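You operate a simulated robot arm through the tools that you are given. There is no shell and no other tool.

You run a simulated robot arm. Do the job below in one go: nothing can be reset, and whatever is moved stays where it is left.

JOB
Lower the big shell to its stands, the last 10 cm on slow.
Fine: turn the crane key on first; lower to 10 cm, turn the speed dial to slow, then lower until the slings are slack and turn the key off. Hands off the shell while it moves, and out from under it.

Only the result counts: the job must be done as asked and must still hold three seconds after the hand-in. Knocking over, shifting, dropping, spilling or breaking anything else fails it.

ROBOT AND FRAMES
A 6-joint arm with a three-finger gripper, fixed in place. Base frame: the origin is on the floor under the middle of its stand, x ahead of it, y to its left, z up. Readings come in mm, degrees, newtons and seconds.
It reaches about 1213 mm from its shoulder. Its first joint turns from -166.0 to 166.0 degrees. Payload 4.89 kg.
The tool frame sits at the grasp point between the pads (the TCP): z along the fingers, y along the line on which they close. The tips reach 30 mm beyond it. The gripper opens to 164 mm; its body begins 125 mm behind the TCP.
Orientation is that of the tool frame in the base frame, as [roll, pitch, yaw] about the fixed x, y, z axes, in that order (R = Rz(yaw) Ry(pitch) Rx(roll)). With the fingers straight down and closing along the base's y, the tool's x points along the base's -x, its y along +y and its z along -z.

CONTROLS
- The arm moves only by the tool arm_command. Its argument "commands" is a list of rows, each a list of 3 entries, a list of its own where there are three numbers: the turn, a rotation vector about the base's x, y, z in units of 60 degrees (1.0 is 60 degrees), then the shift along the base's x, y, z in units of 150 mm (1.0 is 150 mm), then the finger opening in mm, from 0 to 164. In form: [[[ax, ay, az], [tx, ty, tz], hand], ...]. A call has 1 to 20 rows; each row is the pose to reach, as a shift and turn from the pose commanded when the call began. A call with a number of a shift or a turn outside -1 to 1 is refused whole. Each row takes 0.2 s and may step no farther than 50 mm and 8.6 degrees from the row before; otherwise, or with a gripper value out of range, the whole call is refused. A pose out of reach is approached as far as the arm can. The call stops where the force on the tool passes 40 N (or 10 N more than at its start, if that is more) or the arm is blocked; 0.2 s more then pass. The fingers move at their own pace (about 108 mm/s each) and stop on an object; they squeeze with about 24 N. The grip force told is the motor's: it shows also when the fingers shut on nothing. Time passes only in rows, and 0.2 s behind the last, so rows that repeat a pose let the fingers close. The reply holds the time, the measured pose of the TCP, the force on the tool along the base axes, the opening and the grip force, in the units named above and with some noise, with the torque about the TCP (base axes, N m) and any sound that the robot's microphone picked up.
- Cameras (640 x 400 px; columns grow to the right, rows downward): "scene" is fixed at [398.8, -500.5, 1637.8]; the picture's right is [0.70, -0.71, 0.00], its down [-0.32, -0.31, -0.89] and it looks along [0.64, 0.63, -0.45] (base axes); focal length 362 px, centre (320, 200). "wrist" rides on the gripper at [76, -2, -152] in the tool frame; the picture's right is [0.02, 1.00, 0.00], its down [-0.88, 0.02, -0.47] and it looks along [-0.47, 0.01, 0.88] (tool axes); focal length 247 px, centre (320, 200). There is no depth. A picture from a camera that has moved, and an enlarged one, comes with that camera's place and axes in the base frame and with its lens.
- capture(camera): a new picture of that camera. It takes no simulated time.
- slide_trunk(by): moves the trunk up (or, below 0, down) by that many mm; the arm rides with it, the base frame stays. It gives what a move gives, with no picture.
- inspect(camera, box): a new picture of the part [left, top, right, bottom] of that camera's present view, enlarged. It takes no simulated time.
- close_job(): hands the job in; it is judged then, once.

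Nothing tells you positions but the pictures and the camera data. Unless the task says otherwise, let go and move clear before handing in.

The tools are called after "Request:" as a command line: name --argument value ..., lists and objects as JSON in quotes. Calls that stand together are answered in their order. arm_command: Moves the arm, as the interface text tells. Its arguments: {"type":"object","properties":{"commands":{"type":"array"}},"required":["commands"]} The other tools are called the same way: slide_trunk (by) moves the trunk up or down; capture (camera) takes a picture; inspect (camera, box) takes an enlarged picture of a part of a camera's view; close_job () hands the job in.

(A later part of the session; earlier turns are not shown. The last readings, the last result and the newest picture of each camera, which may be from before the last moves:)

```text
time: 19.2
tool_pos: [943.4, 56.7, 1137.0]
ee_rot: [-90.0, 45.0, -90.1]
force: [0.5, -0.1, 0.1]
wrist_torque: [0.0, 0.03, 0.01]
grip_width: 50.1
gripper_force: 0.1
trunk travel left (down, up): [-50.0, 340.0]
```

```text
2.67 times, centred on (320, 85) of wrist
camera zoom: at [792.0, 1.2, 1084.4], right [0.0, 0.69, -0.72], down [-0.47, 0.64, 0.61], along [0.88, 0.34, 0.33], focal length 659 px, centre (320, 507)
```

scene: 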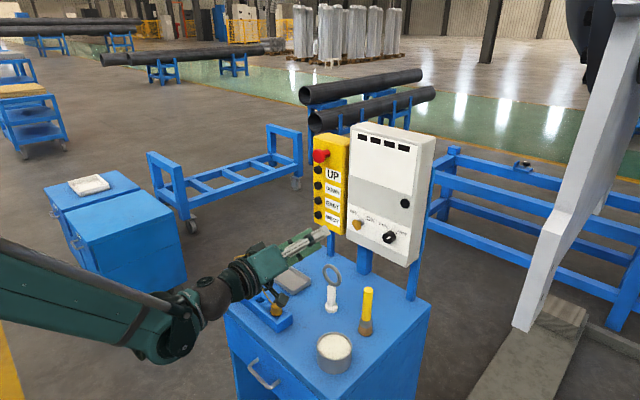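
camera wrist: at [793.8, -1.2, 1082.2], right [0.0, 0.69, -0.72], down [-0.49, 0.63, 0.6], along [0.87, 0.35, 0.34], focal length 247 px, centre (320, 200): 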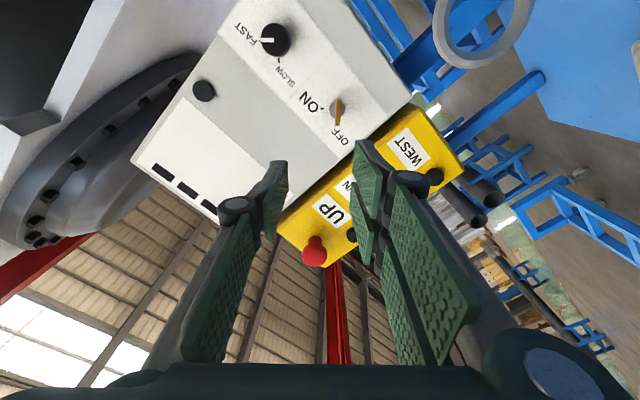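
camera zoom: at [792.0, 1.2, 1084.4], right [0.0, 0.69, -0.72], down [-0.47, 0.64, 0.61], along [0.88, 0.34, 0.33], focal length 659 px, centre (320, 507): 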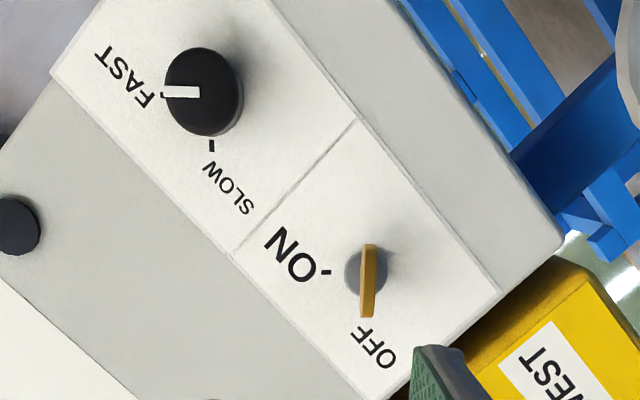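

Orientation is exact now and the key axis comes out at (y 55, z 1105). I'll look at the key's depth from the side with the scene camera before advancing.

Request:
inspect --camera "scene" --box '[345, 212, 375, 236]'

Request:
arm_command --commands '[[[0, 0, 0], [0.3, 0, 0], 50], [[0, 0, 0], [0.6, -0.01, 0], 50], [[0, 0, 0], [0.73, -0.01, 0], 50], [[0, 0, 0], [0.73, -0.01, -0.213], 50], [[0, 0, 0], [0.73, -0.01, -0.213], 50]]'

Request:
capture --camera "wrist"

Request:
inspect --camera "scene" --box '[260, 190, 400, 310]'

```text
16.00 times, centred on (360, 224) of scene
camera zoom: at [398.8, -500.5, 1637.8], right [0.7, -0.71, 0.0], down [-0.32, -0.31, -0.89], along [0.64, 0.63, -0.45], focal length 5790 px, centre (-320, -184)
```

zoom: 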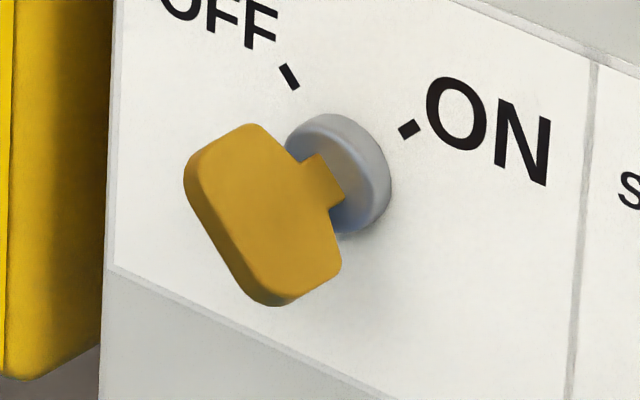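

```text
time: 20.4
tool_pos: [1051.1, 55.2, 1104.1]
ee_rot: [-90.0, 45.0, -90.2]
force: [-0.7, 0.1, 0.1]
wrist_torque: [0.03, 0.04, 0.02]
grip_width: 49.9
gripper_force: 0.1
trunk travel left (down, up): [-50.0, 340.0]
```

```text
taken
camera wrist: at [900.1, 0.7, 1051.7], right [0.0, 0.69, -0.72], down [-0.47, 0.64, 0.61], along [0.88, 0.34, 0.33], focal length 247 px, centre (320, 200)
```

wrist: 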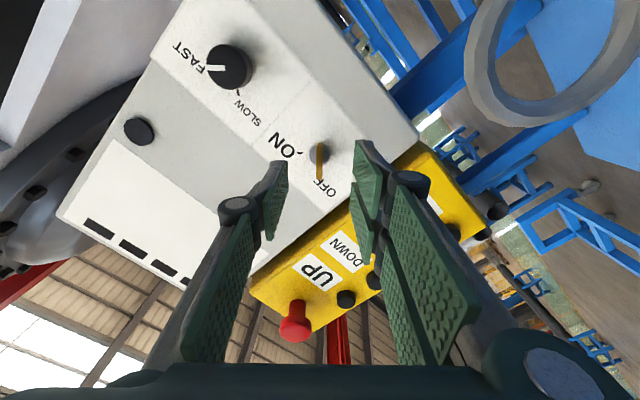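

```text
3.33 times, centred on (330, 250) of scene
camera zoom: at [398.8, -500.5, 1637.8], right [0.7, -0.71, 0.0], down [-0.32, -0.31, -0.89], along [0.64, 0.63, -0.45], focal length 1206 px, centre (287, 33)
```

zoom: 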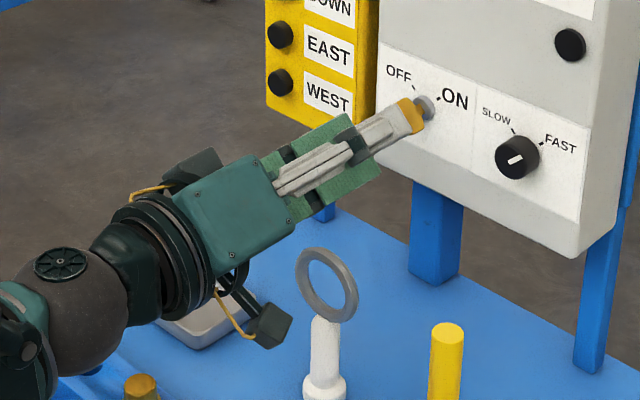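

The key is a bow about 36 × 22 mm on a short neck, spanning x≈1103–1125. I advance 46 mm so that the pads straddle the bow but stay off the lock.

Request:
arm_command --commands '[[[0, 0, 0], [0.1, 0, 0.003], 50], [[0, 0, 0], [0.2, 0, 0.003], 50], [[0, 0, 0], [0.307, 0, 0.003], 50], [[0, 0, 0], [0.307, 0, 0.003], 50]]'

Request:
inspect --camera "wrist" --box '[220, 100, 420, 240]'

Request:
inspect --camera "scene" --box '[310, 190, 400, 260]'

```text
time: 21.4
tool_pos: [1097.1, 55.3, 1105.5]
ee_rot: [-90.0, 45.0, -90.1]
force: [-0.4, 0.4, 0.3]
wrist_torque: [-0.05, 0.0, 0.01]
grip_width: 50.0
gripper_force: 0.1
trunk travel left (down, up): [-50.0, 340.0]
```

```text
2.86 times, centred on (320, 170) of wrist
camera zoom: at [945.8, 0.5, 1053.0], right [0.0, 0.69, -0.72], down [-0.47, 0.64, 0.61], along [0.88, 0.34, 0.33], focal length 706 px, centre (320, 286)
```

zoom: 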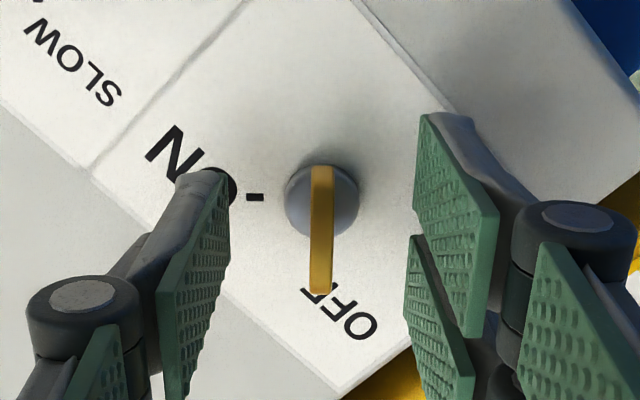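

```text
5.71 times, centred on (355, 225) of scene
camera zoom: at [398.8, -500.5, 1637.8], right [0.7, -0.71, 0.0], down [-0.32, -0.31, -0.89], along [0.64, 0.63, -0.45], focal length 2068 px, centre (120, 57)
```

zoom: 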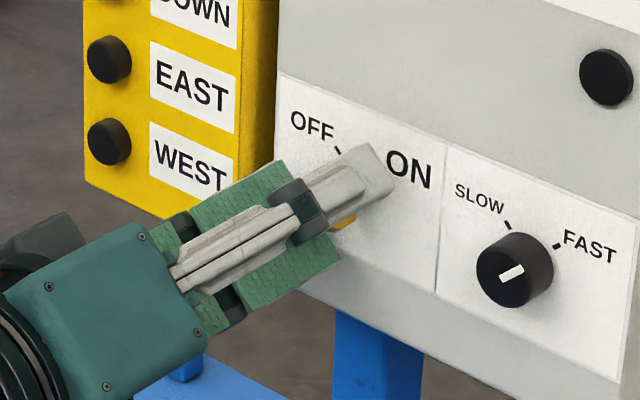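

The key sits centred between the pads. Closing on it now.

Request:
arm_command --commands '[[[0, 0, 0], [0, 0, 0], 20], [[0, 0, 0], [0, 0, 0], 0], [[0, 0, 0], [0, 0, 0], 0], [[0, 0, 0], [0, 0, 0], 0], [[0, 0, 0], [0, 0, 0], 0]]'

Request:
inspect --camera "wrist" --box '[220, 100, 420, 240]'

```text
time: 22.6
tool_pos: [1097.8, 56.0, 1105.9]
ee_rot: [-90.1, 45.0, -90.1]
force: [-2.7, 3.3, -6.5]
wrist_torque: [0.01, 0.06, 0.21]
grip_width: 6.2
gripper_force: 45.0
trunk travel left (down, up): [-50.0, 340.0]
```

```text
2.86 times, centred on (320, 170) of wrist
camera zoom: at [945.9, 0.7, 1052.7], right [0.0, 0.69, -0.72], down [-0.47, 0.64, 0.61], along [0.88, 0.34, 0.33], focal length 706 px, centre (320, 286)
```

zoom: 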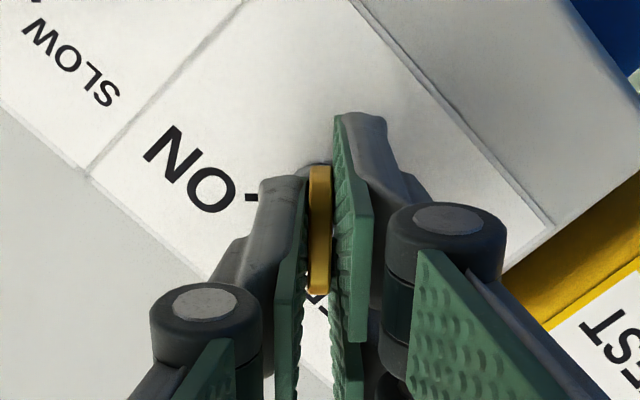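

Gripped on the bow (6.2 mm). Turning clockwise as seen from the robot (+x rotation), first 45°.

Request:
arm_command --commands '[[[0.125, 0, 0], [0, 0.002, -0.002], 0], [[0.25, 0, 0], [0, 0.002, -0.002], 0], [[0.375, 0, 0], [0, 0.002, -0.002], 0], [[0.5, 0, 0], [0, 0.002, -0.002], 0], [[0.625, 0, 0], [0, 0.002, -0.002], 0], [[0.75, 0, 0], [0, 0.002, -0.002], 0]]'

Request:
inspect --camera "wrist" --box '[220, 100, 420, 240]'

Request:
inspect --camera "scene" --box '[310, 190, 400, 260]'

```text
time: 23.6
tool_pos: [1097.0, 55.7, 1105.5]
ee_rot: [-90.2, 73.2, -90.3]
force: [-4.1, -1.0, -5.0]
wrist_torque: [-0.03, 0.23, -0.08]
grip_width: 6.1
gripper_force: 44.7
trunk travel left (down, up): [-50.0, 340.0]
stopped in row 4: the force on the tool passed its limit at 42 N (the readings are from after the stop); the commanded pose is now the measured one
```

```text
2.86 times, centred on (320, 170) of wrist
camera zoom: at [945.9, 32.1, 1033.3], right [0.0, 0.95, -0.31], down [-0.47, 0.27, 0.84], along [0.88, 0.14, 0.45], focal length 706 px, centre (320, 286)
```

zoom: 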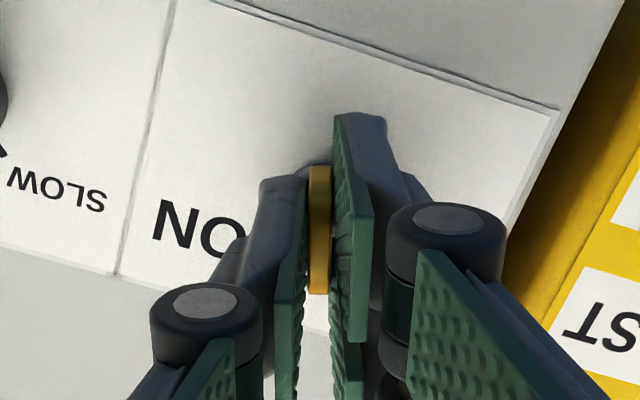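

```text
5.71 times, centred on (355, 225) of scene
camera zoom: at [398.8, -500.5, 1637.8], right [0.7, -0.71, 0.0], down [-0.32, -0.31, -0.89], along [0.64, 0.63, -0.45], focal length 2068 px, centre (120, 57)
```

zoom: 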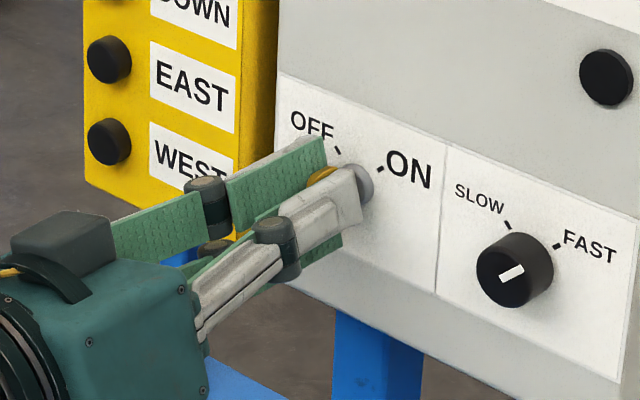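

The force limit tripped at 28° turned, although the key follows and the force has dropped to ~6 N. I'll go on more slowly, about 3° per row.

Request:
arm_command --commands '[[[0.05, 0, 0], [0, 0, 0], 0], [[0.1, 0, 0], [0, 0, 0], 0], [[0.15, 0, 0], [0, 0, 0], 0], [[0.2, 0, 0], [0, 0, 0], 0], [[0.25, 0, 0], [0, 0, 0], 0], [[0.3, 0, 0], [0, 0, 0], 0]]'

Request:
inspect --camera "wrist" --box '[220, 100, 420, 240]'

```text
time: 25.0
tool_pos: [1097.9, 55.2, 1106.1]
ee_rot: [95.1, 88.7, 95.1]
force: [-25.1, 0.7, -27.1]
wrist_torque: [-0.01, 0.53, -0.01]
grip_width: 6.1
gripper_force: 45.8
trunk travel left (down, up): [-50.0, 340.0]
```

```text
2.86 times, centred on (320, 170) of wrist
camera zoom: at [945.9, 55.4, 1029.8], right [0.0, 1.0, 0.0], down [-0.47, 0.0, 0.88], along [0.88, 0.0, 0.47], focal length 706 px, centre (320, 286)
```

zoom: 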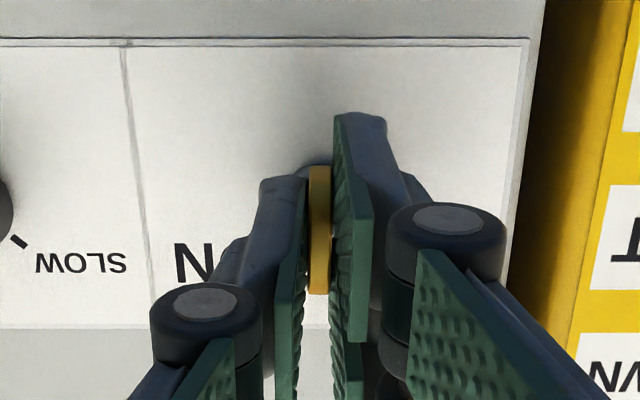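

The key is at mid-turn, but the tool carries about 37 N (pushed back and down). I'll relieve that by shifting the tool about 1 mm back and down.

Request:
arm_command --commands '[[[0, 0, 0], [-0.004, 0, -0.004], 0], [[0, 0, 0], [-0.007, 0, -0.007], 0]]'

```text
time: 25.6
tool_pos: [1097.0, 54.7, 1106.2]
ee_rot: [94.2, 88.8, 93.9]
force: [12.3, -2.4, 14.8]
wrist_torque: [-0.03, -0.08, -0.03]
grip_width: 5.9
gripper_force: 44.7
trunk travel left (down, up): [-50.0, 340.0]
```

Stiffness is about 40 N per mm, so I overshot slightly; correct by +0.3 mm and continue in small steps.

Request:
arm_command --commands '[[[0, 0, 0], [0.0022, 0, 0.0023], 0], [[0.04, 0, 0], [0.0022, 0, 0.0023], 0], [[0.08, 0, 0], [0.0022, 0, 0.0023], 0], [[0.12, 0, 0], [0.0022, 0, 0.0023], 0]]'

```text
time: 26.6
tool_pos: [1097.0, 55.2, 1105.4]
ee_rot: [90.7, 81.4, 90.6]
force: [26.8, -1.0, 27.1]
wrist_torque: [0.02, -0.71, -0.01]
grip_width: 6.3
gripper_force: 45.4
trunk travel left (down, up): [-50.0, 340.0]
```

Request:
arm_command --commands '[[[0, 0, 0], [0.004, 0, 0.004], 0], [[0.04, 0, 0], [0.004, 0, 0.004], 0], [[0.08, 0, 0], [0.005, 0, 0.005], 0]]'

```text
time: 27.4
tool_pos: [1095.8, 55.6, 1104.7]
ee_rot: [90.4, 76.7, 90.4]
force: [-5.9, -5.0, -3.5]
wrist_torque: [0.01, 0.14, -0.1]
grip_width: 6.1
gripper_force: 45.0
trunk travel left (down, up): [-50.0, 340.0]
```

Force is back to small. Continuing the turn.

Request:
arm_command --commands '[[[0.05, 0, 0], [0, 0, 0], 0], [[0.1, 0, 0], [0, 0, 0], 0], [[0.15, 0, 0], [0, 0, 0], 0], [[0.2, 0, 0], [0, 0, 0], 0]]'

```text
time: 28.2
tool_pos: [1096.8, 54.1, 1106.4]
ee_rot: [90.4, 68.7, 90.1]
force: [-4.1, -2.5, -5.4]
wrist_torque: [-0.03, -0.17, -0.19]
grip_width: 5.9
gripper_force: 45.3
trunk travel left (down, up): [-50.0, 340.0]
stopped in row 3: the force on the tool passed its limit at 42 N (the readings are from after the stop); the commanded pose is now the measured one
```

Request:
arm_command --commands '[[[0.04, 0, 0], [0, 0.002, -0.002], 0], [[0.08, 0, 0], [0, 0.002, -0.002], 0]]'

Request:
inspect --camera "wrist" --box '[220, 100, 420, 240]'

```text
time: 28.8
tool_pos: [1097.5, 53.7, 1105.5]
ee_rot: [90.3, 63.8, 90.3]
force: [-6.8, -6.9, -2.5]
wrist_torque: [0.03, 0.18, -0.13]
grip_width: 5.9
gripper_force: 45.8
trunk travel left (down, up): [-50.0, 340.0]
```

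```text
2.86 times, centred on (320, 170) of wrist
camera zoom: at [945.5, 87.4, 1036.5], right [0.0, 0.91, 0.42], down [-0.47, -0.37, 0.8], along [0.88, -0.2, 0.43], focal length 706 px, centre (320, 286)
```

zoom: 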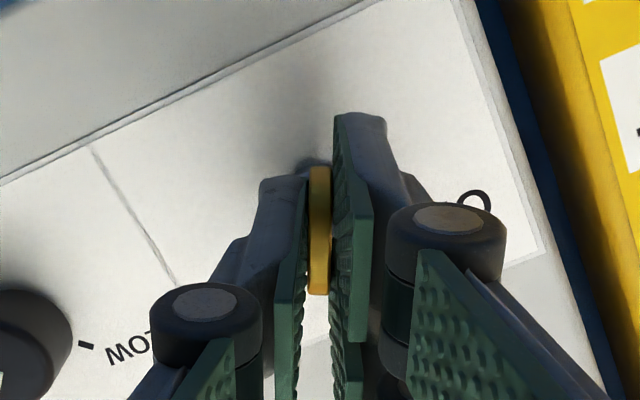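

ψ is now 26°, the key follows. Continuing towards 45°.

Request:
arm_command --commands '[[[0.035, 0, 0], [0, 0, 0], 0], [[0.07, 0, 0], [0, 0, 0], 0], [[0.105, 0, 0], [0, 0, 0], 0]]'

Request:
arm_command --commands '[[[0.035, 0, 0], [0, 0, 0], 0], [[0.07, 0, 0], [0, 0, 0], 0], [[0.105, 0, 0], [0, 0, 0], 0]]'

```text
time: 29.6
tool_pos: [1096.3, 55.5, 1105.6]
ee_rot: [90.4, 57.5, 90.1]
force: [-7.5, -10.7, -5.7]
wrist_torque: [0.0, -0.05, -0.37]
grip_width: 5.9
gripper_force: 45.3
trunk travel left (down, up): [-50.0, 340.0]
```

```text
time: 30.4
tool_pos: [1096.9, 55.1, 1106.1]
ee_rot: [90.1, 51.1, 90.1]
force: [-27.8, -15.7, -22.6]
wrist_torque: [0.0, 0.75, -0.29]
grip_width: 5.9
gripper_force: 44.7
trunk travel left (down, up): [-50.0, 340.0]
```

Request:
arm_command --commands '[[[0, 0, 0], [-0.0045, -0.0025, -0.0035], 0], [[0.035, 0, 0], [-0.0045, -0.0025, -0.0035], 0], [[0.07, 0, 0], [-0.0045, -0.0025, -0.0035], 0], [[0.105, 0, 0], [-0.0045, -0.0025, -0.0035], 0]]'

Request:
inspect --camera "wrist" --box '[220, 100, 420, 240]'

Request:
inspect --camera "scene" --box '[310, 190, 400, 260]'

```text
time: 31.4
tool_pos: [1096.8, 54.5, 1105.7]
ee_rot: [90.2, 45.0, 90.2]
force: [15.9, -12.1, 10.2]
wrist_torque: [-0.02, -0.6, -0.66]
grip_width: 5.9
gripper_force: 45.6
trunk travel left (down, up): [-50.0, 340.0]
```

```text
2.86 times, centred on (320, 170) of wrist
camera zoom: at [945.5, 107.7, 1050.7], right [0.0, 0.72, 0.69], down [-0.47, -0.61, 0.64], along [0.88, -0.33, 0.34], focal length 706 px, centre (320, 286)
```

zoom: 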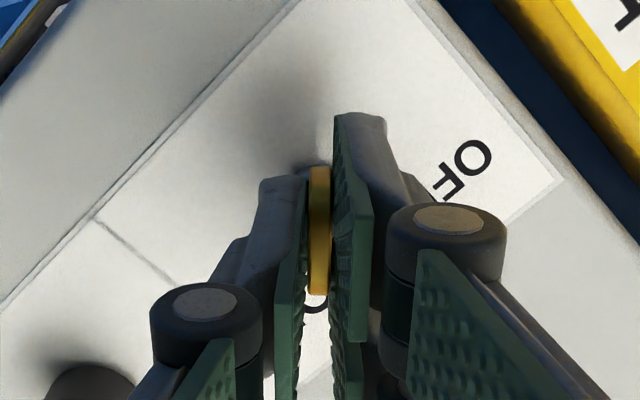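

```text
5.71 times, centred on (355, 225) of scene
camera zoom: at [398.8, -500.5, 1637.8], right [0.7, -0.71, 0.0], down [-0.32, -0.31, -0.89], along [0.64, 0.63, -0.45], focal length 2068 px, centre (120, 57)
```

zoom: 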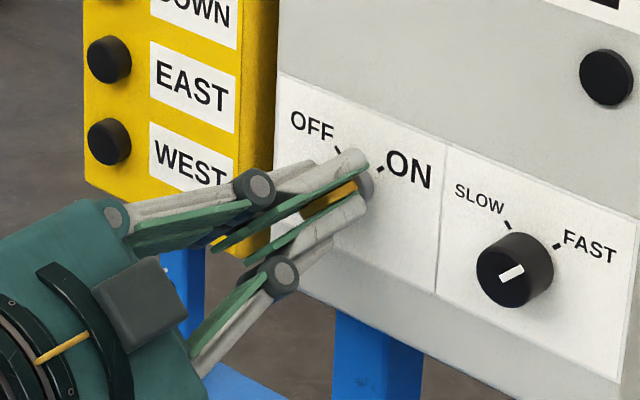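

The key is turned by 90° to the ON mark. I open the fingers, back off along -x and check.

Request:
arm_command --commands '[[[0, 0, 0], [0, 0, 0], 20], [[0, 0, 0], [0, 0, 0], 50], [[0, 0, 0], [0, 0, 0], 50], [[0, 0, 0], [-0.2, 0, 0], 50], [[0, 0, 0], [-0.4, 0, 0], 50], [[0, 0, 0], [-0.4, 0, 0], 50]]'

Request:
inspect --camera "wrist" --box '[220, 60, 420, 200]'

Request:
inspect --camera "scene" --box '[310, 190, 400, 260]'

```text
time: 32.8
tool_pos: [1035.9, 54.1, 1104.0]
ee_rot: [90.2, 45.0, 90.3]
force: [0.6, -0.2, -0.3]
wrist_torque: [-0.01, -0.07, -0.04]
grip_width: 49.9
gripper_force: 0.1
trunk travel left (down, up): [-50.0, 340.0]
```

```text
2.86 times, centred on (320, 130) of wrist
camera zoom: at [885.0, 108.3, 1049.4], right [0.0, 0.72, 0.69], down [-0.47, -0.61, 0.64], along [0.88, -0.33, 0.34], focal length 706 px, centre (320, 400)
```

zoom: 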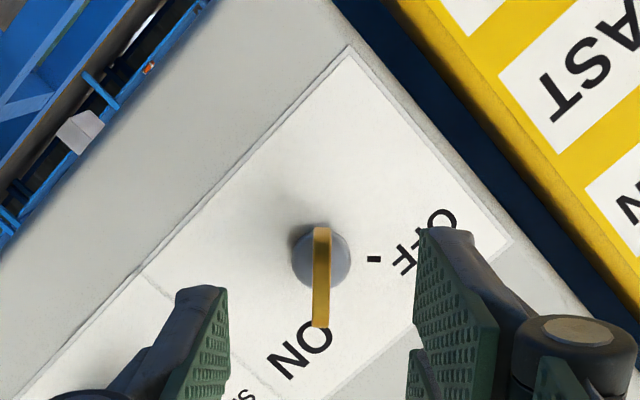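

```text
5.71 times, centred on (355, 225) of scene
camera zoom: at [398.8, -500.5, 1637.8], right [0.7, -0.71, 0.0], down [-0.32, -0.31, -0.89], along [0.64, 0.63, -0.45], focal length 2068 px, centre (120, 57)
```

zoom: 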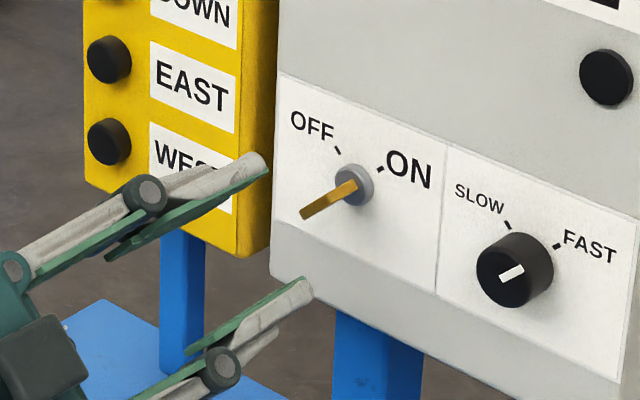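

The key now stands at ON. Next I move left to the pendant with the roll back to 0, staying clear, to line up the single finger with the DOWN button.

Request:
arm_command --commands '[[[-0.125, 0, 0], [-0.05, 0.1, 0.07], 50], [[-0.25, 0, 0], [-0.1, 0.25, 0.14], 50], [[-0.375, 0, 0], [-0.15, 0.4, 0.21], 50], [[-0.5, 0, 0], [-0.2, 0.55, 0.28], 50], [[-0.625, 0, 0], [-0.25, 0.7, 0.35], 50], [[-0.75, 0, 0], [-0.25, 0.85, 0.42], 50], [[-0.75, 0, 0], [-0.25, 1.0, 0.42], 50], [[-0.75, 0, 0], [-0.25, 1.0, 0.42], 50]]'

Request:
capture --camera "wrist"

```text
time: 34.6
tool_pos: [998.4, 204.7, 1168.3]
ee_rot: [177.5, 89.9, 177.4]
force: [0.3, -0.1, -0.2]
wrist_torque: [0.01, 0.05, 0.08]
grip_width: 50.1
gripper_force: 0.1
trunk travel left (down, up): [-50.0, 340.0]
```

```text
taken
camera wrist: at [847.2, 204.0, 1092.1], right [0.0, 1.0, -0.02], down [-0.47, 0.02, 0.88], along [0.88, 0.01, 0.47], focal length 247 px, centre (320, 200)
```

wrist: 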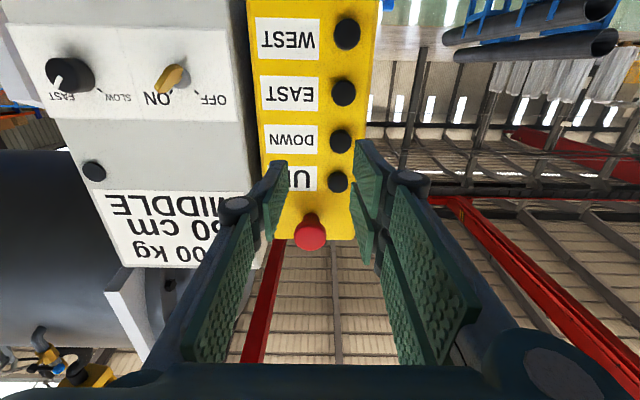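

The box display has come on and shows figures (MIDDLE, cm, kg). I'll read it with the scene camera.

Request:
inspect --camera "scene" --box '[340, 115, 440, 215]'

Request:
inspect --camera "wrist" --box '[240, 0, 460, 250]'

```text
4.00 times, centred on (390, 165) of scene
camera zoom: at [398.8, -500.5, 1637.8], right [0.7, -0.71, 0.0], down [-0.32, -0.31, -0.89], along [0.64, 0.63, -0.45], focal length 1448 px, centre (40, 340)
```

zoom: 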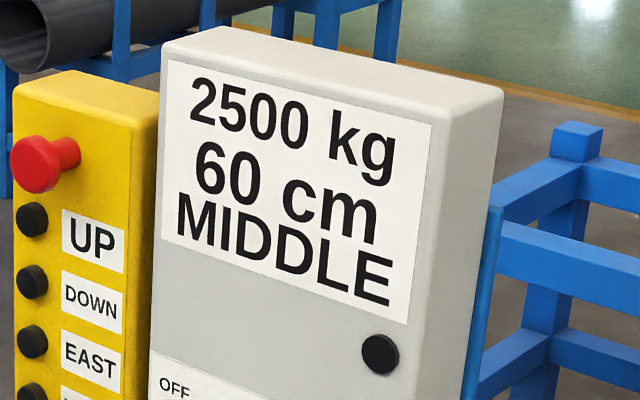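

```text
1.60 times, centred on (350, 125) of wrist
camera zoom: at [847.2, 204.0, 1092.1], right [0.0, 1.0, -0.02], down [-0.47, 0.02, 0.88], along [0.88, 0.01, 0.47], focal length 395 px, centre (272, 320)
```

zoom: 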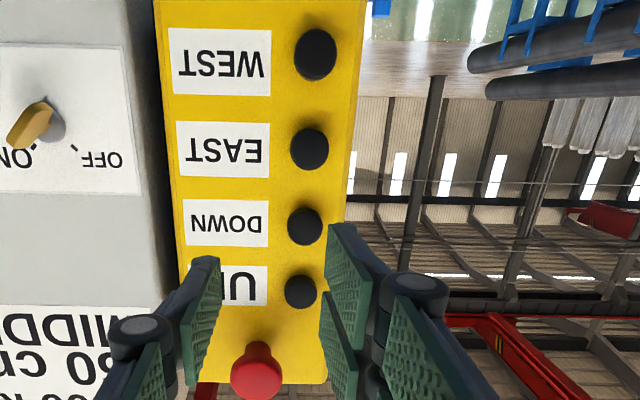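

The display reads 2500 kg, 60 cm, MIDDLE, which fits my ~60 cm gap. DOWN is at about (y 227, z 1166), with UP 50 mm above and EAST 50 mm below; I line the single finger's tip up with it and stop short.

Request:
arm_command --commands '[[[0, 0, 0], [0.1, 0.18, -0.007], 50], [[0, 0, 0], [0.2, 0.368, -0.015], 50], [[0, 0, 0], [0.35, 0.368, -0.015], 50], [[0, 0, 0], [0.45, 0.368, -0.015], 50], [[0, 0, 0], [0.45, 0.368, -0.015], 50]]'

Request:
inspect --camera "wrist" --box '[200, 60, 400, 220]'

Request:
inspect --camera "scene" --box '[280, 130, 380, 230]'

```text
time: 35.8
tool_pos: [1067.7, 260.1, 1166.2]
ee_rot: [157.3, 89.8, 157.1]
force: [0.5, -0.4, 0.3]
wrist_torque: [-0.02, 0.03, -0.01]
grip_width: 50.3
gripper_force: 0.1
trunk travel left (down, up): [-50.0, 340.0]
```

```text
2.50 times, centred on (300, 140) of wrist
camera zoom: at [916.1, 259.4, 1090.1], right [0.0, 1.0, -0.02], down [-0.47, 0.02, 0.88], along [0.88, 0.01, 0.47], focal length 617 px, centre (370, 350)
```

zoom: 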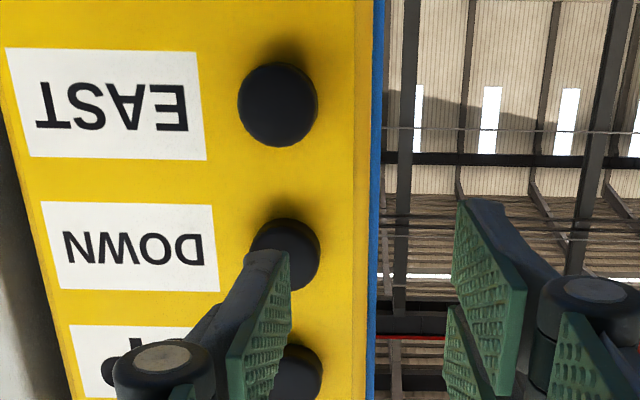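

```text
4.00 times, centred on (330, 180) of scene
camera zoom: at [398.8, -500.5, 1637.8], right [0.7, -0.71, 0.0], down [-0.32, -0.31, -0.89], along [0.64, 0.63, -0.45], focal length 1448 px, centre (280, 280)
```

zoom: 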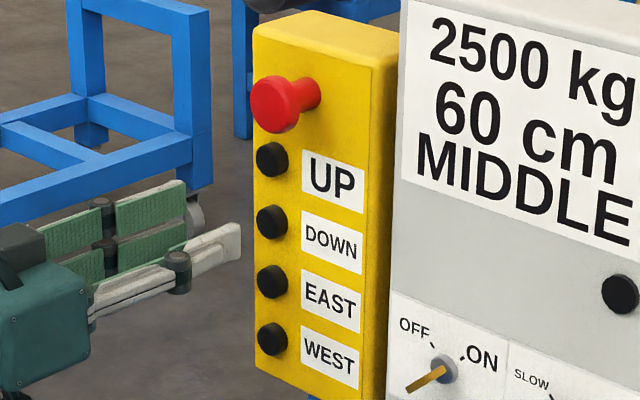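

The tip is lined up with DOWN within ~2 mm. I advance to just short of the button, then creep in while watching the force and the display.

Request:
arm_command --commands '[[[0, 0, 0], [0.08, 0, 0], 50], [[0, 0, 0], [0.16, 0, 0], 50], [[0, 0, 0], [0.16, 0, 0], 50]]'

Request:
arm_command --commands '[[[0, 0, 0], [0.014, 0, 0], 50], [[0, 0, 0], [0.028, 0, 0], 50]]'

Request:
inspect --camera "scene" --box '[280, 130, 380, 230]'

```text
time: 36.6
tool_pos: [1091.0, 261.0, 1166.7]
ee_rot: [156.4, 89.8, 156.3]
force: [-0.3, -0.3, -0.6]
wrist_torque: [0.02, 0.0, 0.05]
grip_width: 50.1
gripper_force: 0.1
trunk travel left (down, up): [-50.0, 340.0]
```

```text
time: 37.2
tool_pos: [1095.2, 259.6, 1166.7]
ee_rot: [156.7, 89.9, 156.6]
force: [-0.3, -0.3, 0.3]
wrist_torque: [0.02, 0.0, 0.02]
grip_width: 49.8
gripper_force: 0.1
trunk travel left (down, up): [-50.0, 340.0]
```

```text
4.00 times, centred on (330, 180) of scene
camera zoom: at [398.8, -500.5, 1637.8], right [0.7, -0.71, 0.0], down [-0.32, -0.31, -0.89], along [0.64, 0.63, -0.45], focal length 1448 px, centre (280, 280)
```

zoom: 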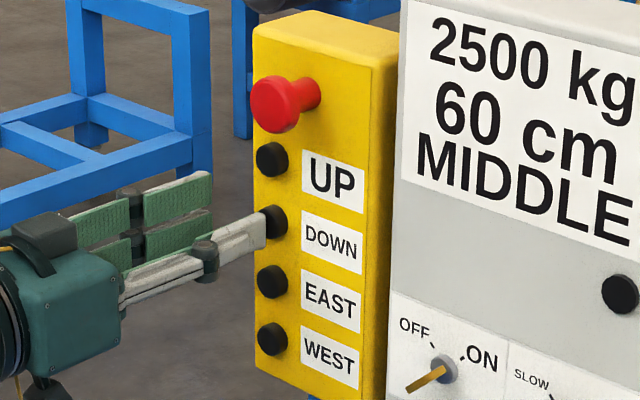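

Close to contact. Creeping on 2 mm at a time.

Request:
arm_command --commands '[[[0, 0, 0], [0.014, 0, 0], 50]]'

Request:
arm_command --commands '[[[0, 0, 0], [0.014, 0, 0], 50]]'

Request:
inspect --camera "scene" --box '[280, 130, 380, 230]'

```text
time: 37.6
tool_pos: [1096.8, 260.0, 1165.2]
ee_rot: [156.4, 89.8, 156.2]
force: [0.1, -0.5, 0.1]
wrist_torque: [-0.05, 0.02, 0.02]
grip_width: 49.7
gripper_force: 0.2
trunk travel left (down, up): [-50.0, 340.0]
```

```text
time: 38.0
tool_pos: [1098.1, 261.1, 1165.3]
ee_rot: [157.3, 90.0, 157.0]
force: [0.4, -0.4, -0.4]
wrist_torque: [-0.02, 0.02, -0.02]
grip_width: 50.3
gripper_force: 0.2
trunk travel left (down, up): [-50.0, 340.0]
```

```text
4.00 times, centred on (330, 180) of scene
camera zoom: at [398.8, -500.5, 1637.8], right [0.7, -0.71, 0.0], down [-0.32, -0.31, -0.89], along [0.64, 0.63, -0.45], focal length 1448 px, centre (280, 280)
```

zoom: 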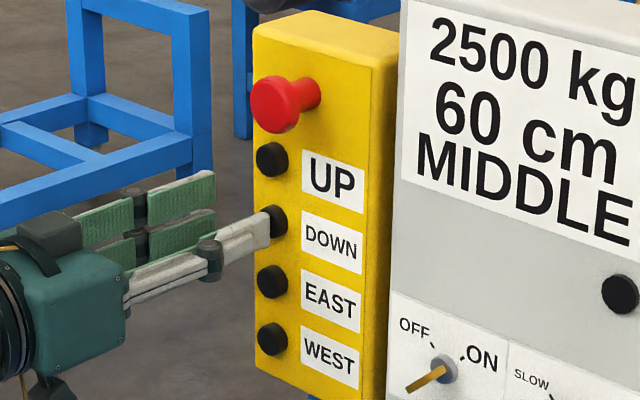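

Request:
arm_command --commands '[[[0, 0, 0], [0.014, 0, 0], 50]]'

Request:
arm_command --commands '[[[0, 0, 0], [0.014, 0, 0], 50]]'

Request:
inspect --camera "scene" --box '[280, 130, 380, 230]'

```text
time: 38.4
tool_pos: [1100.6, 260.7, 1166.0]
ee_rot: [156.0, 90.0, 155.8]
force: [-1.1, 0.4, -0.1]
wrist_torque: [0.0, 0.0, -0.02]
grip_width: 50.3
gripper_force: 0.5
trunk travel left (down, up): [-50.0, 340.0]
```

```text
time: 38.8
tool_pos: [1103.2, 259.8, 1164.4]
ee_rot: [154.9, 89.8, 154.8]
force: [-2.2, 0.4, -1.1]
wrist_torque: [0.02, 0.05, -0.06]
grip_width: 50.3
gripper_force: 0.2
trunk travel left (down, up): [-50.0, 340.0]
```

```text
4.00 times, centred on (330, 180) of scene
camera zoom: at [398.8, -500.5, 1637.8], right [0.7, -0.71, 0.0], down [-0.32, -0.31, -0.89], along [0.64, 0.63, -0.45], focal length 1448 px, centre (280, 280)
```

zoom: 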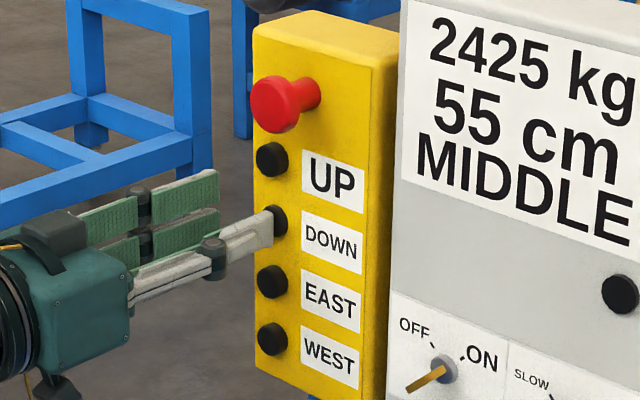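

Pressing works: 55 cm and moving. I release now to learn the speed and any coasting.

Request:
arm_command --commands '[[[0, 0, 0], [-0.05, 0, 0], 50]]'

Request:
inspect --camera "scene" --box '[280, 130, 380, 230]'

Request:
arm_command --commands '[[[0, 0, 0], [0, 0, 0], 50], [[0, 0, 0], [0, 0, 0], 50]]'

Request:
inspect --camera "scene" --box '[280, 130, 380, 230]'

Request:
inspect --camera "scene" --box '[540, 200, 640, 340]'

```text
time: 39.2
tool_pos: [1094.2, 259.8, 1165.9]
ee_rot: [160.3, 89.9, 160.1]
force: [0.9, -0.2, -0.5]
wrist_torque: [0.01, -0.02, -0.03]
grip_width: 50.2
gripper_force: 0.1
trunk travel left (down, up): [-50.0, 340.0]
```

```text
4.00 times, centred on (330, 180) of scene
camera zoom: at [398.8, -500.5, 1637.8], right [0.7, -0.71, 0.0], down [-0.32, -0.31, -0.89], along [0.64, 0.63, -0.45], focal length 1448 px, centre (280, 280)
```

zoom: 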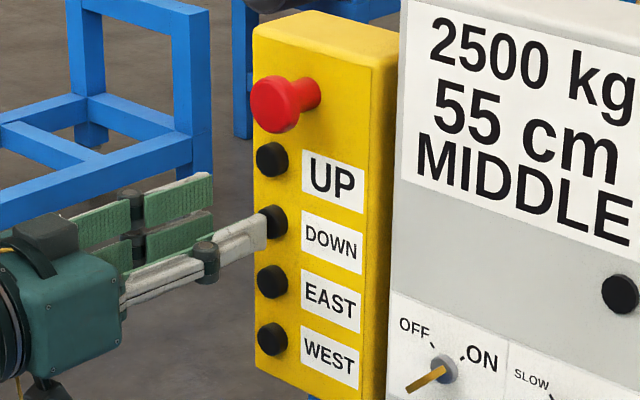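

```text
time: 39.8
tool_pos: [1094.2, 259.4, 1165.1]
ee_rot: [158.0, 89.9, 158.0]
force: [0.0, -0.6, -0.5]
wrist_torque: [-0.02, 0.01, 0.0]
grip_width: 50.1
gripper_force: 0.0
trunk travel left (down, up): [-50.0, 340.0]
```

```text
4.00 times, centred on (330, 180) of scene
camera zoom: at [398.8, -500.5, 1637.8], right [0.7, -0.71, 0.0], down [-0.32, -0.31, -0.89], along [0.64, 0.63, -0.45], focal length 1448 px, centre (280, 280)
```

zoom: 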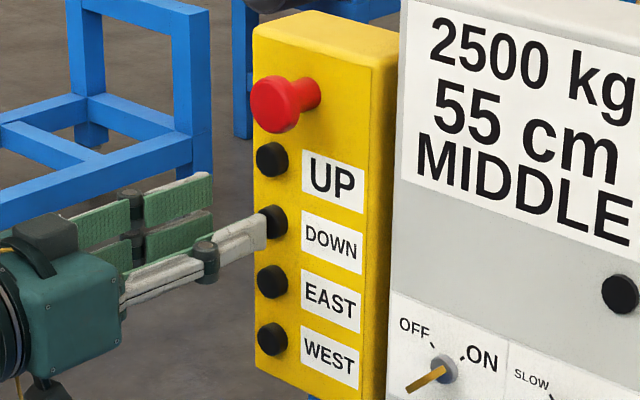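

```text
2.86 times, centred on (590, 270) of scene
camera zoom: at [398.8, -500.5, 1637.8], right [0.7, -0.71, 0.0], down [-0.32, -0.31, -0.89], along [0.64, 0.63, -0.45], focal length 1034 px, centre (-451, 0)
```

zoom: 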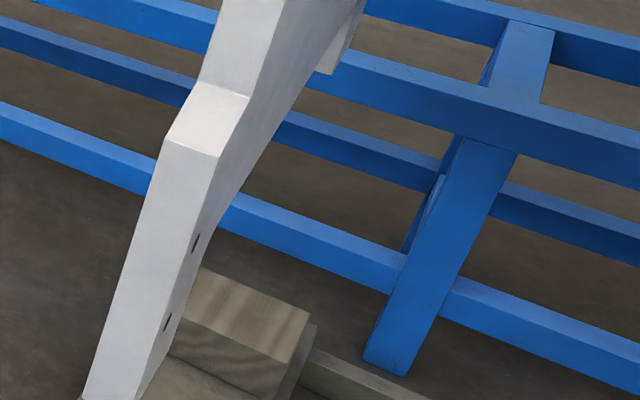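

Released: it stays at 55 cm. I'll measure the far foot's corner in the scene to check the display's resolution.

Request:
inspect --camera "scene" --box '[580, 190, 620, 240]'

Request:
inspect --camera "scene" --box '[490, 290, 590, 370]'

```text
8.00 times, centred on (600, 215) of scene
camera zoom: at [398.8, -500.5, 1637.8], right [0.7, -0.71, 0.0], down [-0.32, -0.31, -0.89], along [0.64, 0.63, -0.45], focal length 2895 px, centre (-1920, 80)
```

zoom: 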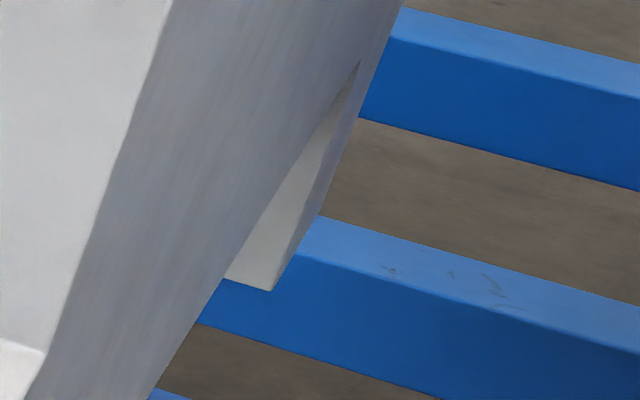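

```text
5.00 times, centred on (540, 330) of scene
camera zoom: at [398.8, -500.5, 1637.8], right [0.7, -0.71, 0.0], down [-0.32, -0.31, -0.89], along [0.64, 0.63, -0.45], focal length 1810 px, centre (-780, -450)
```

zoom: 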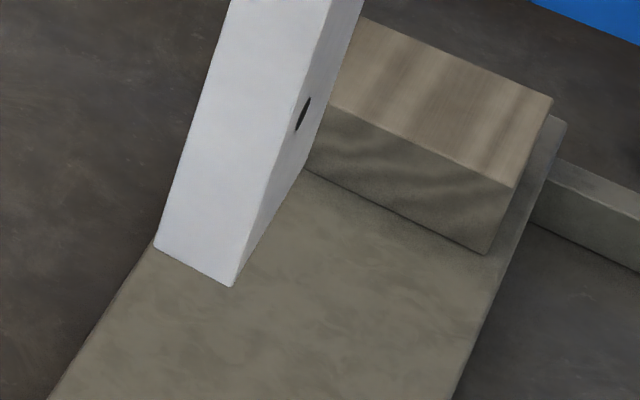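

The foot really came down ~61 mm, so the display steps in 5 cm; I put the gap at about 560 mm now. I'll press for about a second, release, and measure the speed.

Request:
arm_command --commands '[[[0, 0, 0], [0.055, 0, 0], 50], [[0, 0, 0], [0.055, 0, 0], 50], [[0, 0, 0], [0.055, 0, 0], 50], [[0, 0, 0], [0.055, 0, 0], 50], [[0, 0, 0], [0.055, 0, 0], 50], [[0, 0, 0], [0, 0, 0], 50], [[0, 0, 0], [0, 0, 0], 50]]'

Request:
inspect --camera "scene" --box '[280, 130, 380, 230]'

Request:
inspect --camera "scene" --box '[560, 220, 620, 290]'

```text
time: 41.4
tool_pos: [1094.9, 259.8, 1164.9]
ee_rot: [158.0, 89.9, 157.7]
force: [0.6, 0.2, -0.7]
wrist_torque: [0.04, -0.01, 0.0]
grip_width: 50.0
gripper_force: 0.0
trunk travel left (down, up): [-50.0, 340.0]
```

```text
4.00 times, centred on (330, 180) of scene
camera zoom: at [398.8, -500.5, 1637.8], right [0.7, -0.71, 0.0], down [-0.32, -0.31, -0.89], along [0.64, 0.63, -0.45], focal length 1448 px, centre (280, 280)
```

zoom: 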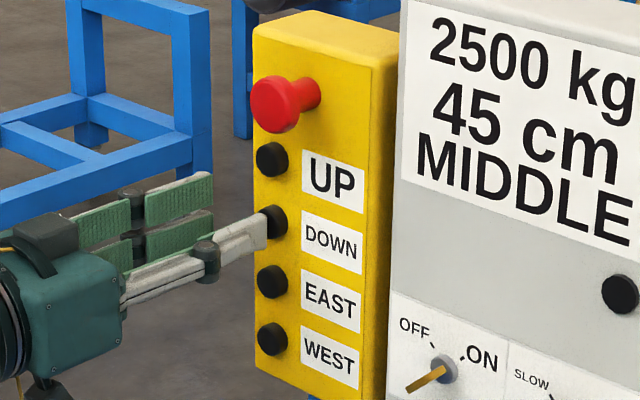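

```text
5.71 times, centred on (590, 255) of scene
camera zoom: at [398.8, -500.5, 1637.8], right [0.7, -0.71, 0.0], down [-0.32, -0.31, -0.89], along [0.64, 0.63, -0.45], focal length 2068 px, centre (-1223, -114)
```

zoom: 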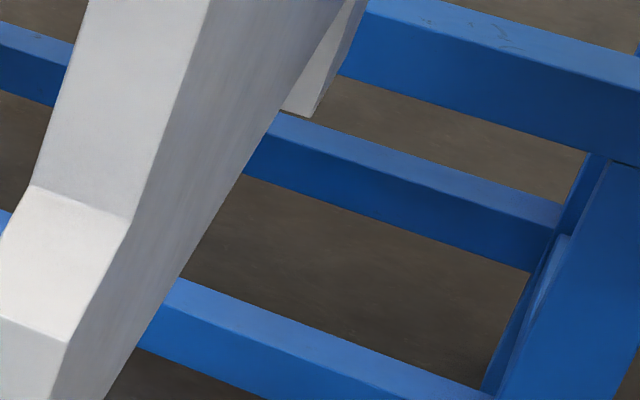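

About 78 mm for that press (roughly 90–100 mm/s), display 45 cm. Now a press of about 2 s, which should leave around 300 mm.

Request:
arm_command --commands '[[[0, 0, 0], [0.055, 0, 0], 50], [[0, 0, 0], [0.055, 0, 0], 50], [[0, 0, 0], [0.055, 0, 0], 50], [[0, 0, 0], [0.055, 0, 0], 50], [[0, 0, 0], [0.055, 0, 0], 50], [[0, 0, 0], [0.055, 0, 0], 50], [[0, 0, 0], [0.055, 0, 0], 50], [[0, 0, 0], [0.055, 0, 0], 50], [[0, 0, 0], [0.055, 0, 0], 50], [[0, 0, 0], [0.055, 0, 0], 50], [[0, 0, 0], [0, 0, 0], 50], [[0, 0, 0], [0, 0, 0], 50]]'

Request:
inspect --camera "scene" --box '[280, 130, 380, 230]'

Request:
inspect --camera "scene" --box '[540, 240, 620, 340]'

```text
time: 44.0
tool_pos: [1097.4, 259.7, 1166.3]
ee_rot: [158.3, 89.8, 158.2]
force: [0.3, -0.1, 0.6]
wrist_torque: [0.02, 0.0, 0.01]
grip_width: 50.0
gripper_force: 0.0
trunk travel left (down, up): [-50.0, 340.0]
```

```text
4.00 times, centred on (330, 180) of scene
camera zoom: at [398.8, -500.5, 1637.8], right [0.7, -0.71, 0.0], down [-0.32, -0.31, -0.89], along [0.64, 0.63, -0.45], focal length 1448 px, centre (280, 280)
```

zoom: 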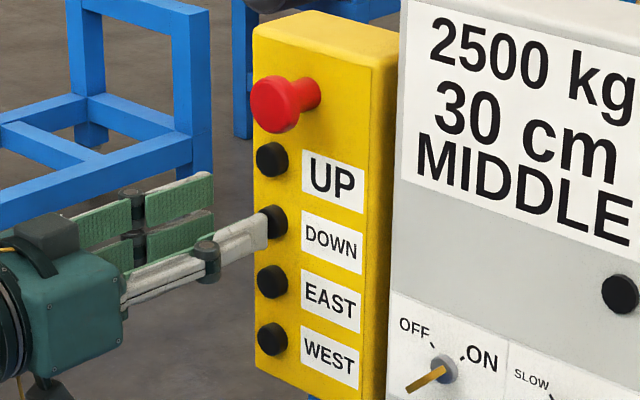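

```text
4.00 times, centred on (580, 290) of scene
camera zoom: at [398.8, -500.5, 1637.8], right [0.7, -0.71, 0.0], down [-0.32, -0.31, -0.89], along [0.64, 0.63, -0.45], focal length 1448 px, centre (-720, -160)
```

zoom: 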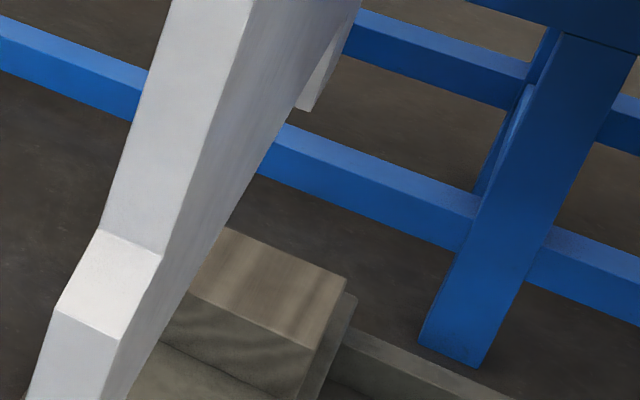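

Moved 162 mm; gap now about 315 mm (display 30). Another press of 8 rows should leave about 185 mm, then I'll measure closely.

Request:
arm_command --commands '[[[0, 0, 0], [0.055, 0, 0], 50], [[0, 0, 0], [0.055, 0, 0], 50], [[0, 0, 0], [0.055, 0, 0], 50], [[0, 0, 0], [0.055, 0, 0], 50], [[0, 0, 0], [0.055, 0, 0], 50], [[0, 0, 0], [0.055, 0, 0], 50], [[0, 0, 0], [0.055, 0, 0], 50], [[0, 0, 0], [0.055, 0, 0], 50], [[0, 0, 0], [0, 0, 0], 50], [[0, 0, 0], [0, 0, 0], 50]]'

Request:
inspect --camera "scene" --box '[280, 130, 380, 230]'

Request:
inspect --camera "scene" --box '[530, 260, 610, 340]'

```text
time: 46.2
tool_pos: [1095.5, 260.4, 1165.8]
ee_rot: [157.8, 89.9, 157.7]
force: [-0.6, 0.3, 0.9]
wrist_torque: [-0.02, 0.02, -0.01]
grip_width: 50.1
gripper_force: 0.0
trunk travel left (down, up): [-50.0, 340.0]
```

```text
4.00 times, centred on (330, 180) of scene
camera zoom: at [398.8, -500.5, 1637.8], right [0.7, -0.71, 0.0], down [-0.32, -0.31, -0.89], along [0.64, 0.63, -0.45], focal length 1448 px, centre (280, 280)
```

zoom: 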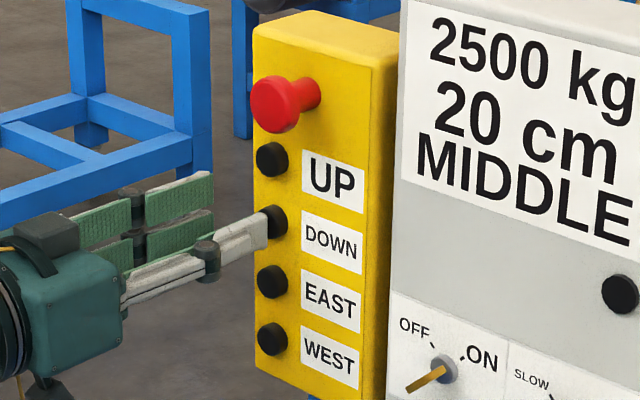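

```text
5.00 times, centred on (570, 300) of scene
camera zoom: at [398.8, -500.5, 1637.8], right [0.7, -0.71, 0.0], down [-0.32, -0.31, -0.89], along [0.64, 0.63, -0.45], focal length 1810 px, centre (-930, -300)
```

zoom: 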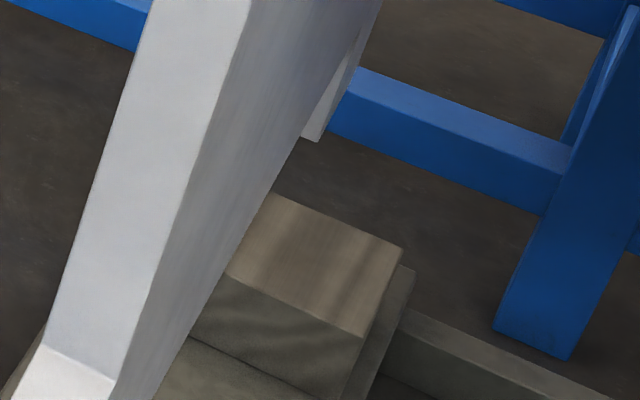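

The display rounds to 5 cm steps and my estimate is 180–200 mm. Before the last fast step I want an accurate reading, so I back off and look at the near foot and stand with the wrist camera, keeping well clear of the shell.

Request:
arm_command --commands '[[[0, 0, 0], [-0.2, 0, 0], 50], [[0, 0, 0], [-0.45, -0.1, 0], 50], [[0, 0, 0], [-0.7, -0.3, 0], 50], [[0, 0, 0], [-0.9, -0.55, 0], 50], [[0, 0, 0], [-1.0, -0.8, 0], 50], [[0, 0, 0], [-1.0, -1.0, 0], 50]]'

Request:
arm_command --commands '[[[0, 0.075, 0], [-0.05, -0.167, 0], 50], [[0, 0.15, 0], [-0.1, -0.333, 0], 50], [[0, 0.225, 0], [-0.15, -0.5, 0], 50], [[0, 0.3, 0], [-0.2, -0.667, 0], 50], [[0, 0.375, 0], [-0.25, -0.833, 0], 50], [[0, 0.45, 0], [-0.3, -1.0, 0], 50]]'

Request:
arm_command --commands '[[[0, 0.072, 0], [-0.05, -0.167, 0], 50], [[0, 0.144, 0], [-0.1, -0.333, 0], 50], [[0, 0.216, 0], [-0.15, -0.5, 0], 50], [[0, 0.289, 0], [-0.2, -0.667, 0], 50], [[0, 0.361, 0], [-0.25, -0.833, 0], 50], [[0, 0.433, 0], [-0.3, -1.0, 0], 50], [[0, 0.433, 0], [-0.3, -1.0, 0], 50]]'

Request:
capture --camera "wrist"

```text
time: 47.6
tool_pos: [944.2, 112.2, 1165.3]
ee_rot: [173.5, 89.9, 173.3]
force: [0.7, 2.4, 0.0]
wrist_torque: [-0.02, -0.05, -0.16]
grip_width: 50.0
gripper_force: 0.1
trunk travel left (down, up): [-50.0, 340.0]
```

```text
time: 49.0
tool_pos: [899.8, -40.3, 1164.5]
ee_rot: [-179.9, 62.7, 180.0]
force: [0.7, 1.2, -0.8]
wrist_torque: [-0.03, 0.02, -0.08]
grip_width: 49.9
gripper_force: 0.0
trunk travel left (down, up): [-50.0, 340.0]
```

```text
time: 50.6
tool_pos: [853.5, -190.6, 1164.4]
ee_rot: [-179.8, 36.9, 179.9]
force: [0.3, -0.1, 0.1]
wrist_torque: [-0.05, -0.04, 0.0]
grip_width: 50.0
gripper_force: 0.0
trunk travel left (down, up): [-50.0, 340.0]
```

```text
taken
camera wrist: at [702.8, -191.9, 1240.8], right [-0.02, 1.0, -0.01], down [0.42, 0.02, 0.91], along [0.91, 0.01, -0.42], focal length 247 px, centre (320, 200)
```

wrist: 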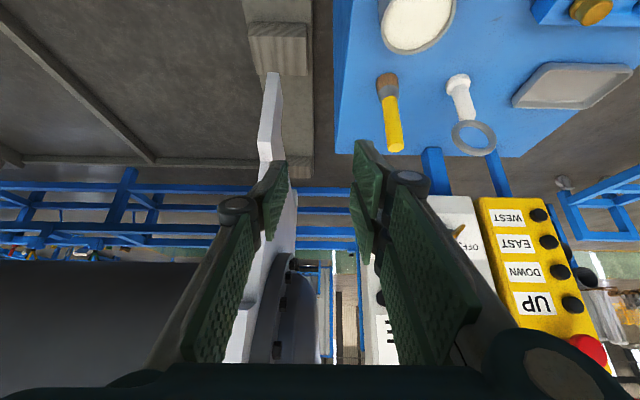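

Request:
inspect --camera "wrist" --box '[235, 10, 325, 100]'

Request:
inspect --camera "wrist" --box '[235, 60, 325, 190]'

```text
4.44 times, centred on (280, 55) of wrist
camera zoom: at [702.8, -191.9, 1240.8], right [-0.02, 1.0, -0.01], down [0.42, 0.02, 0.91], along [0.91, 0.01, -0.42], focal length 1098 px, centre (498, 844)
```

zoom: 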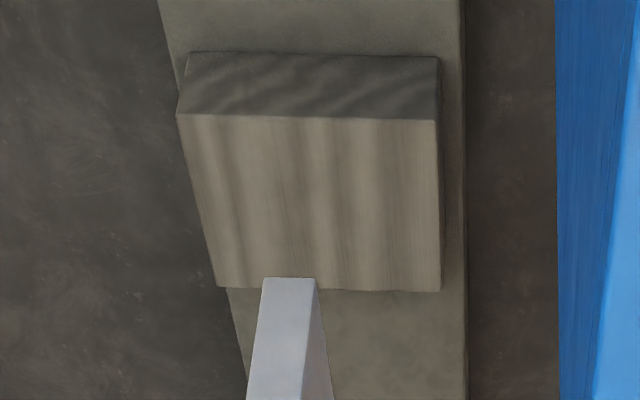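

```text
3.08 times, centred on (280, 125) of wrist
camera zoom: at [702.8, -191.9, 1240.8], right [-0.02, 1.0, -0.01], down [0.42, 0.02, 0.91], along [0.91, 0.01, -0.42], focal length 760 px, centre (443, 431)
```

zoom: 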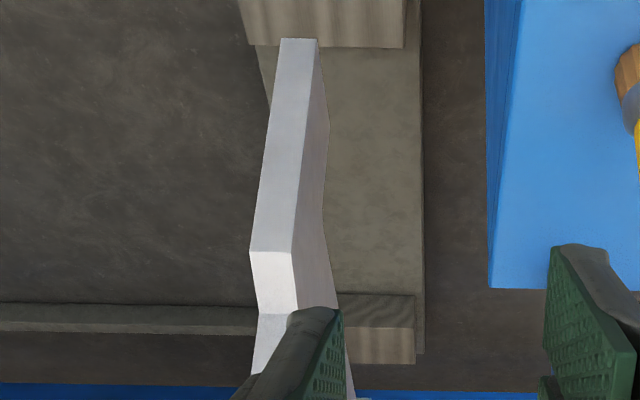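

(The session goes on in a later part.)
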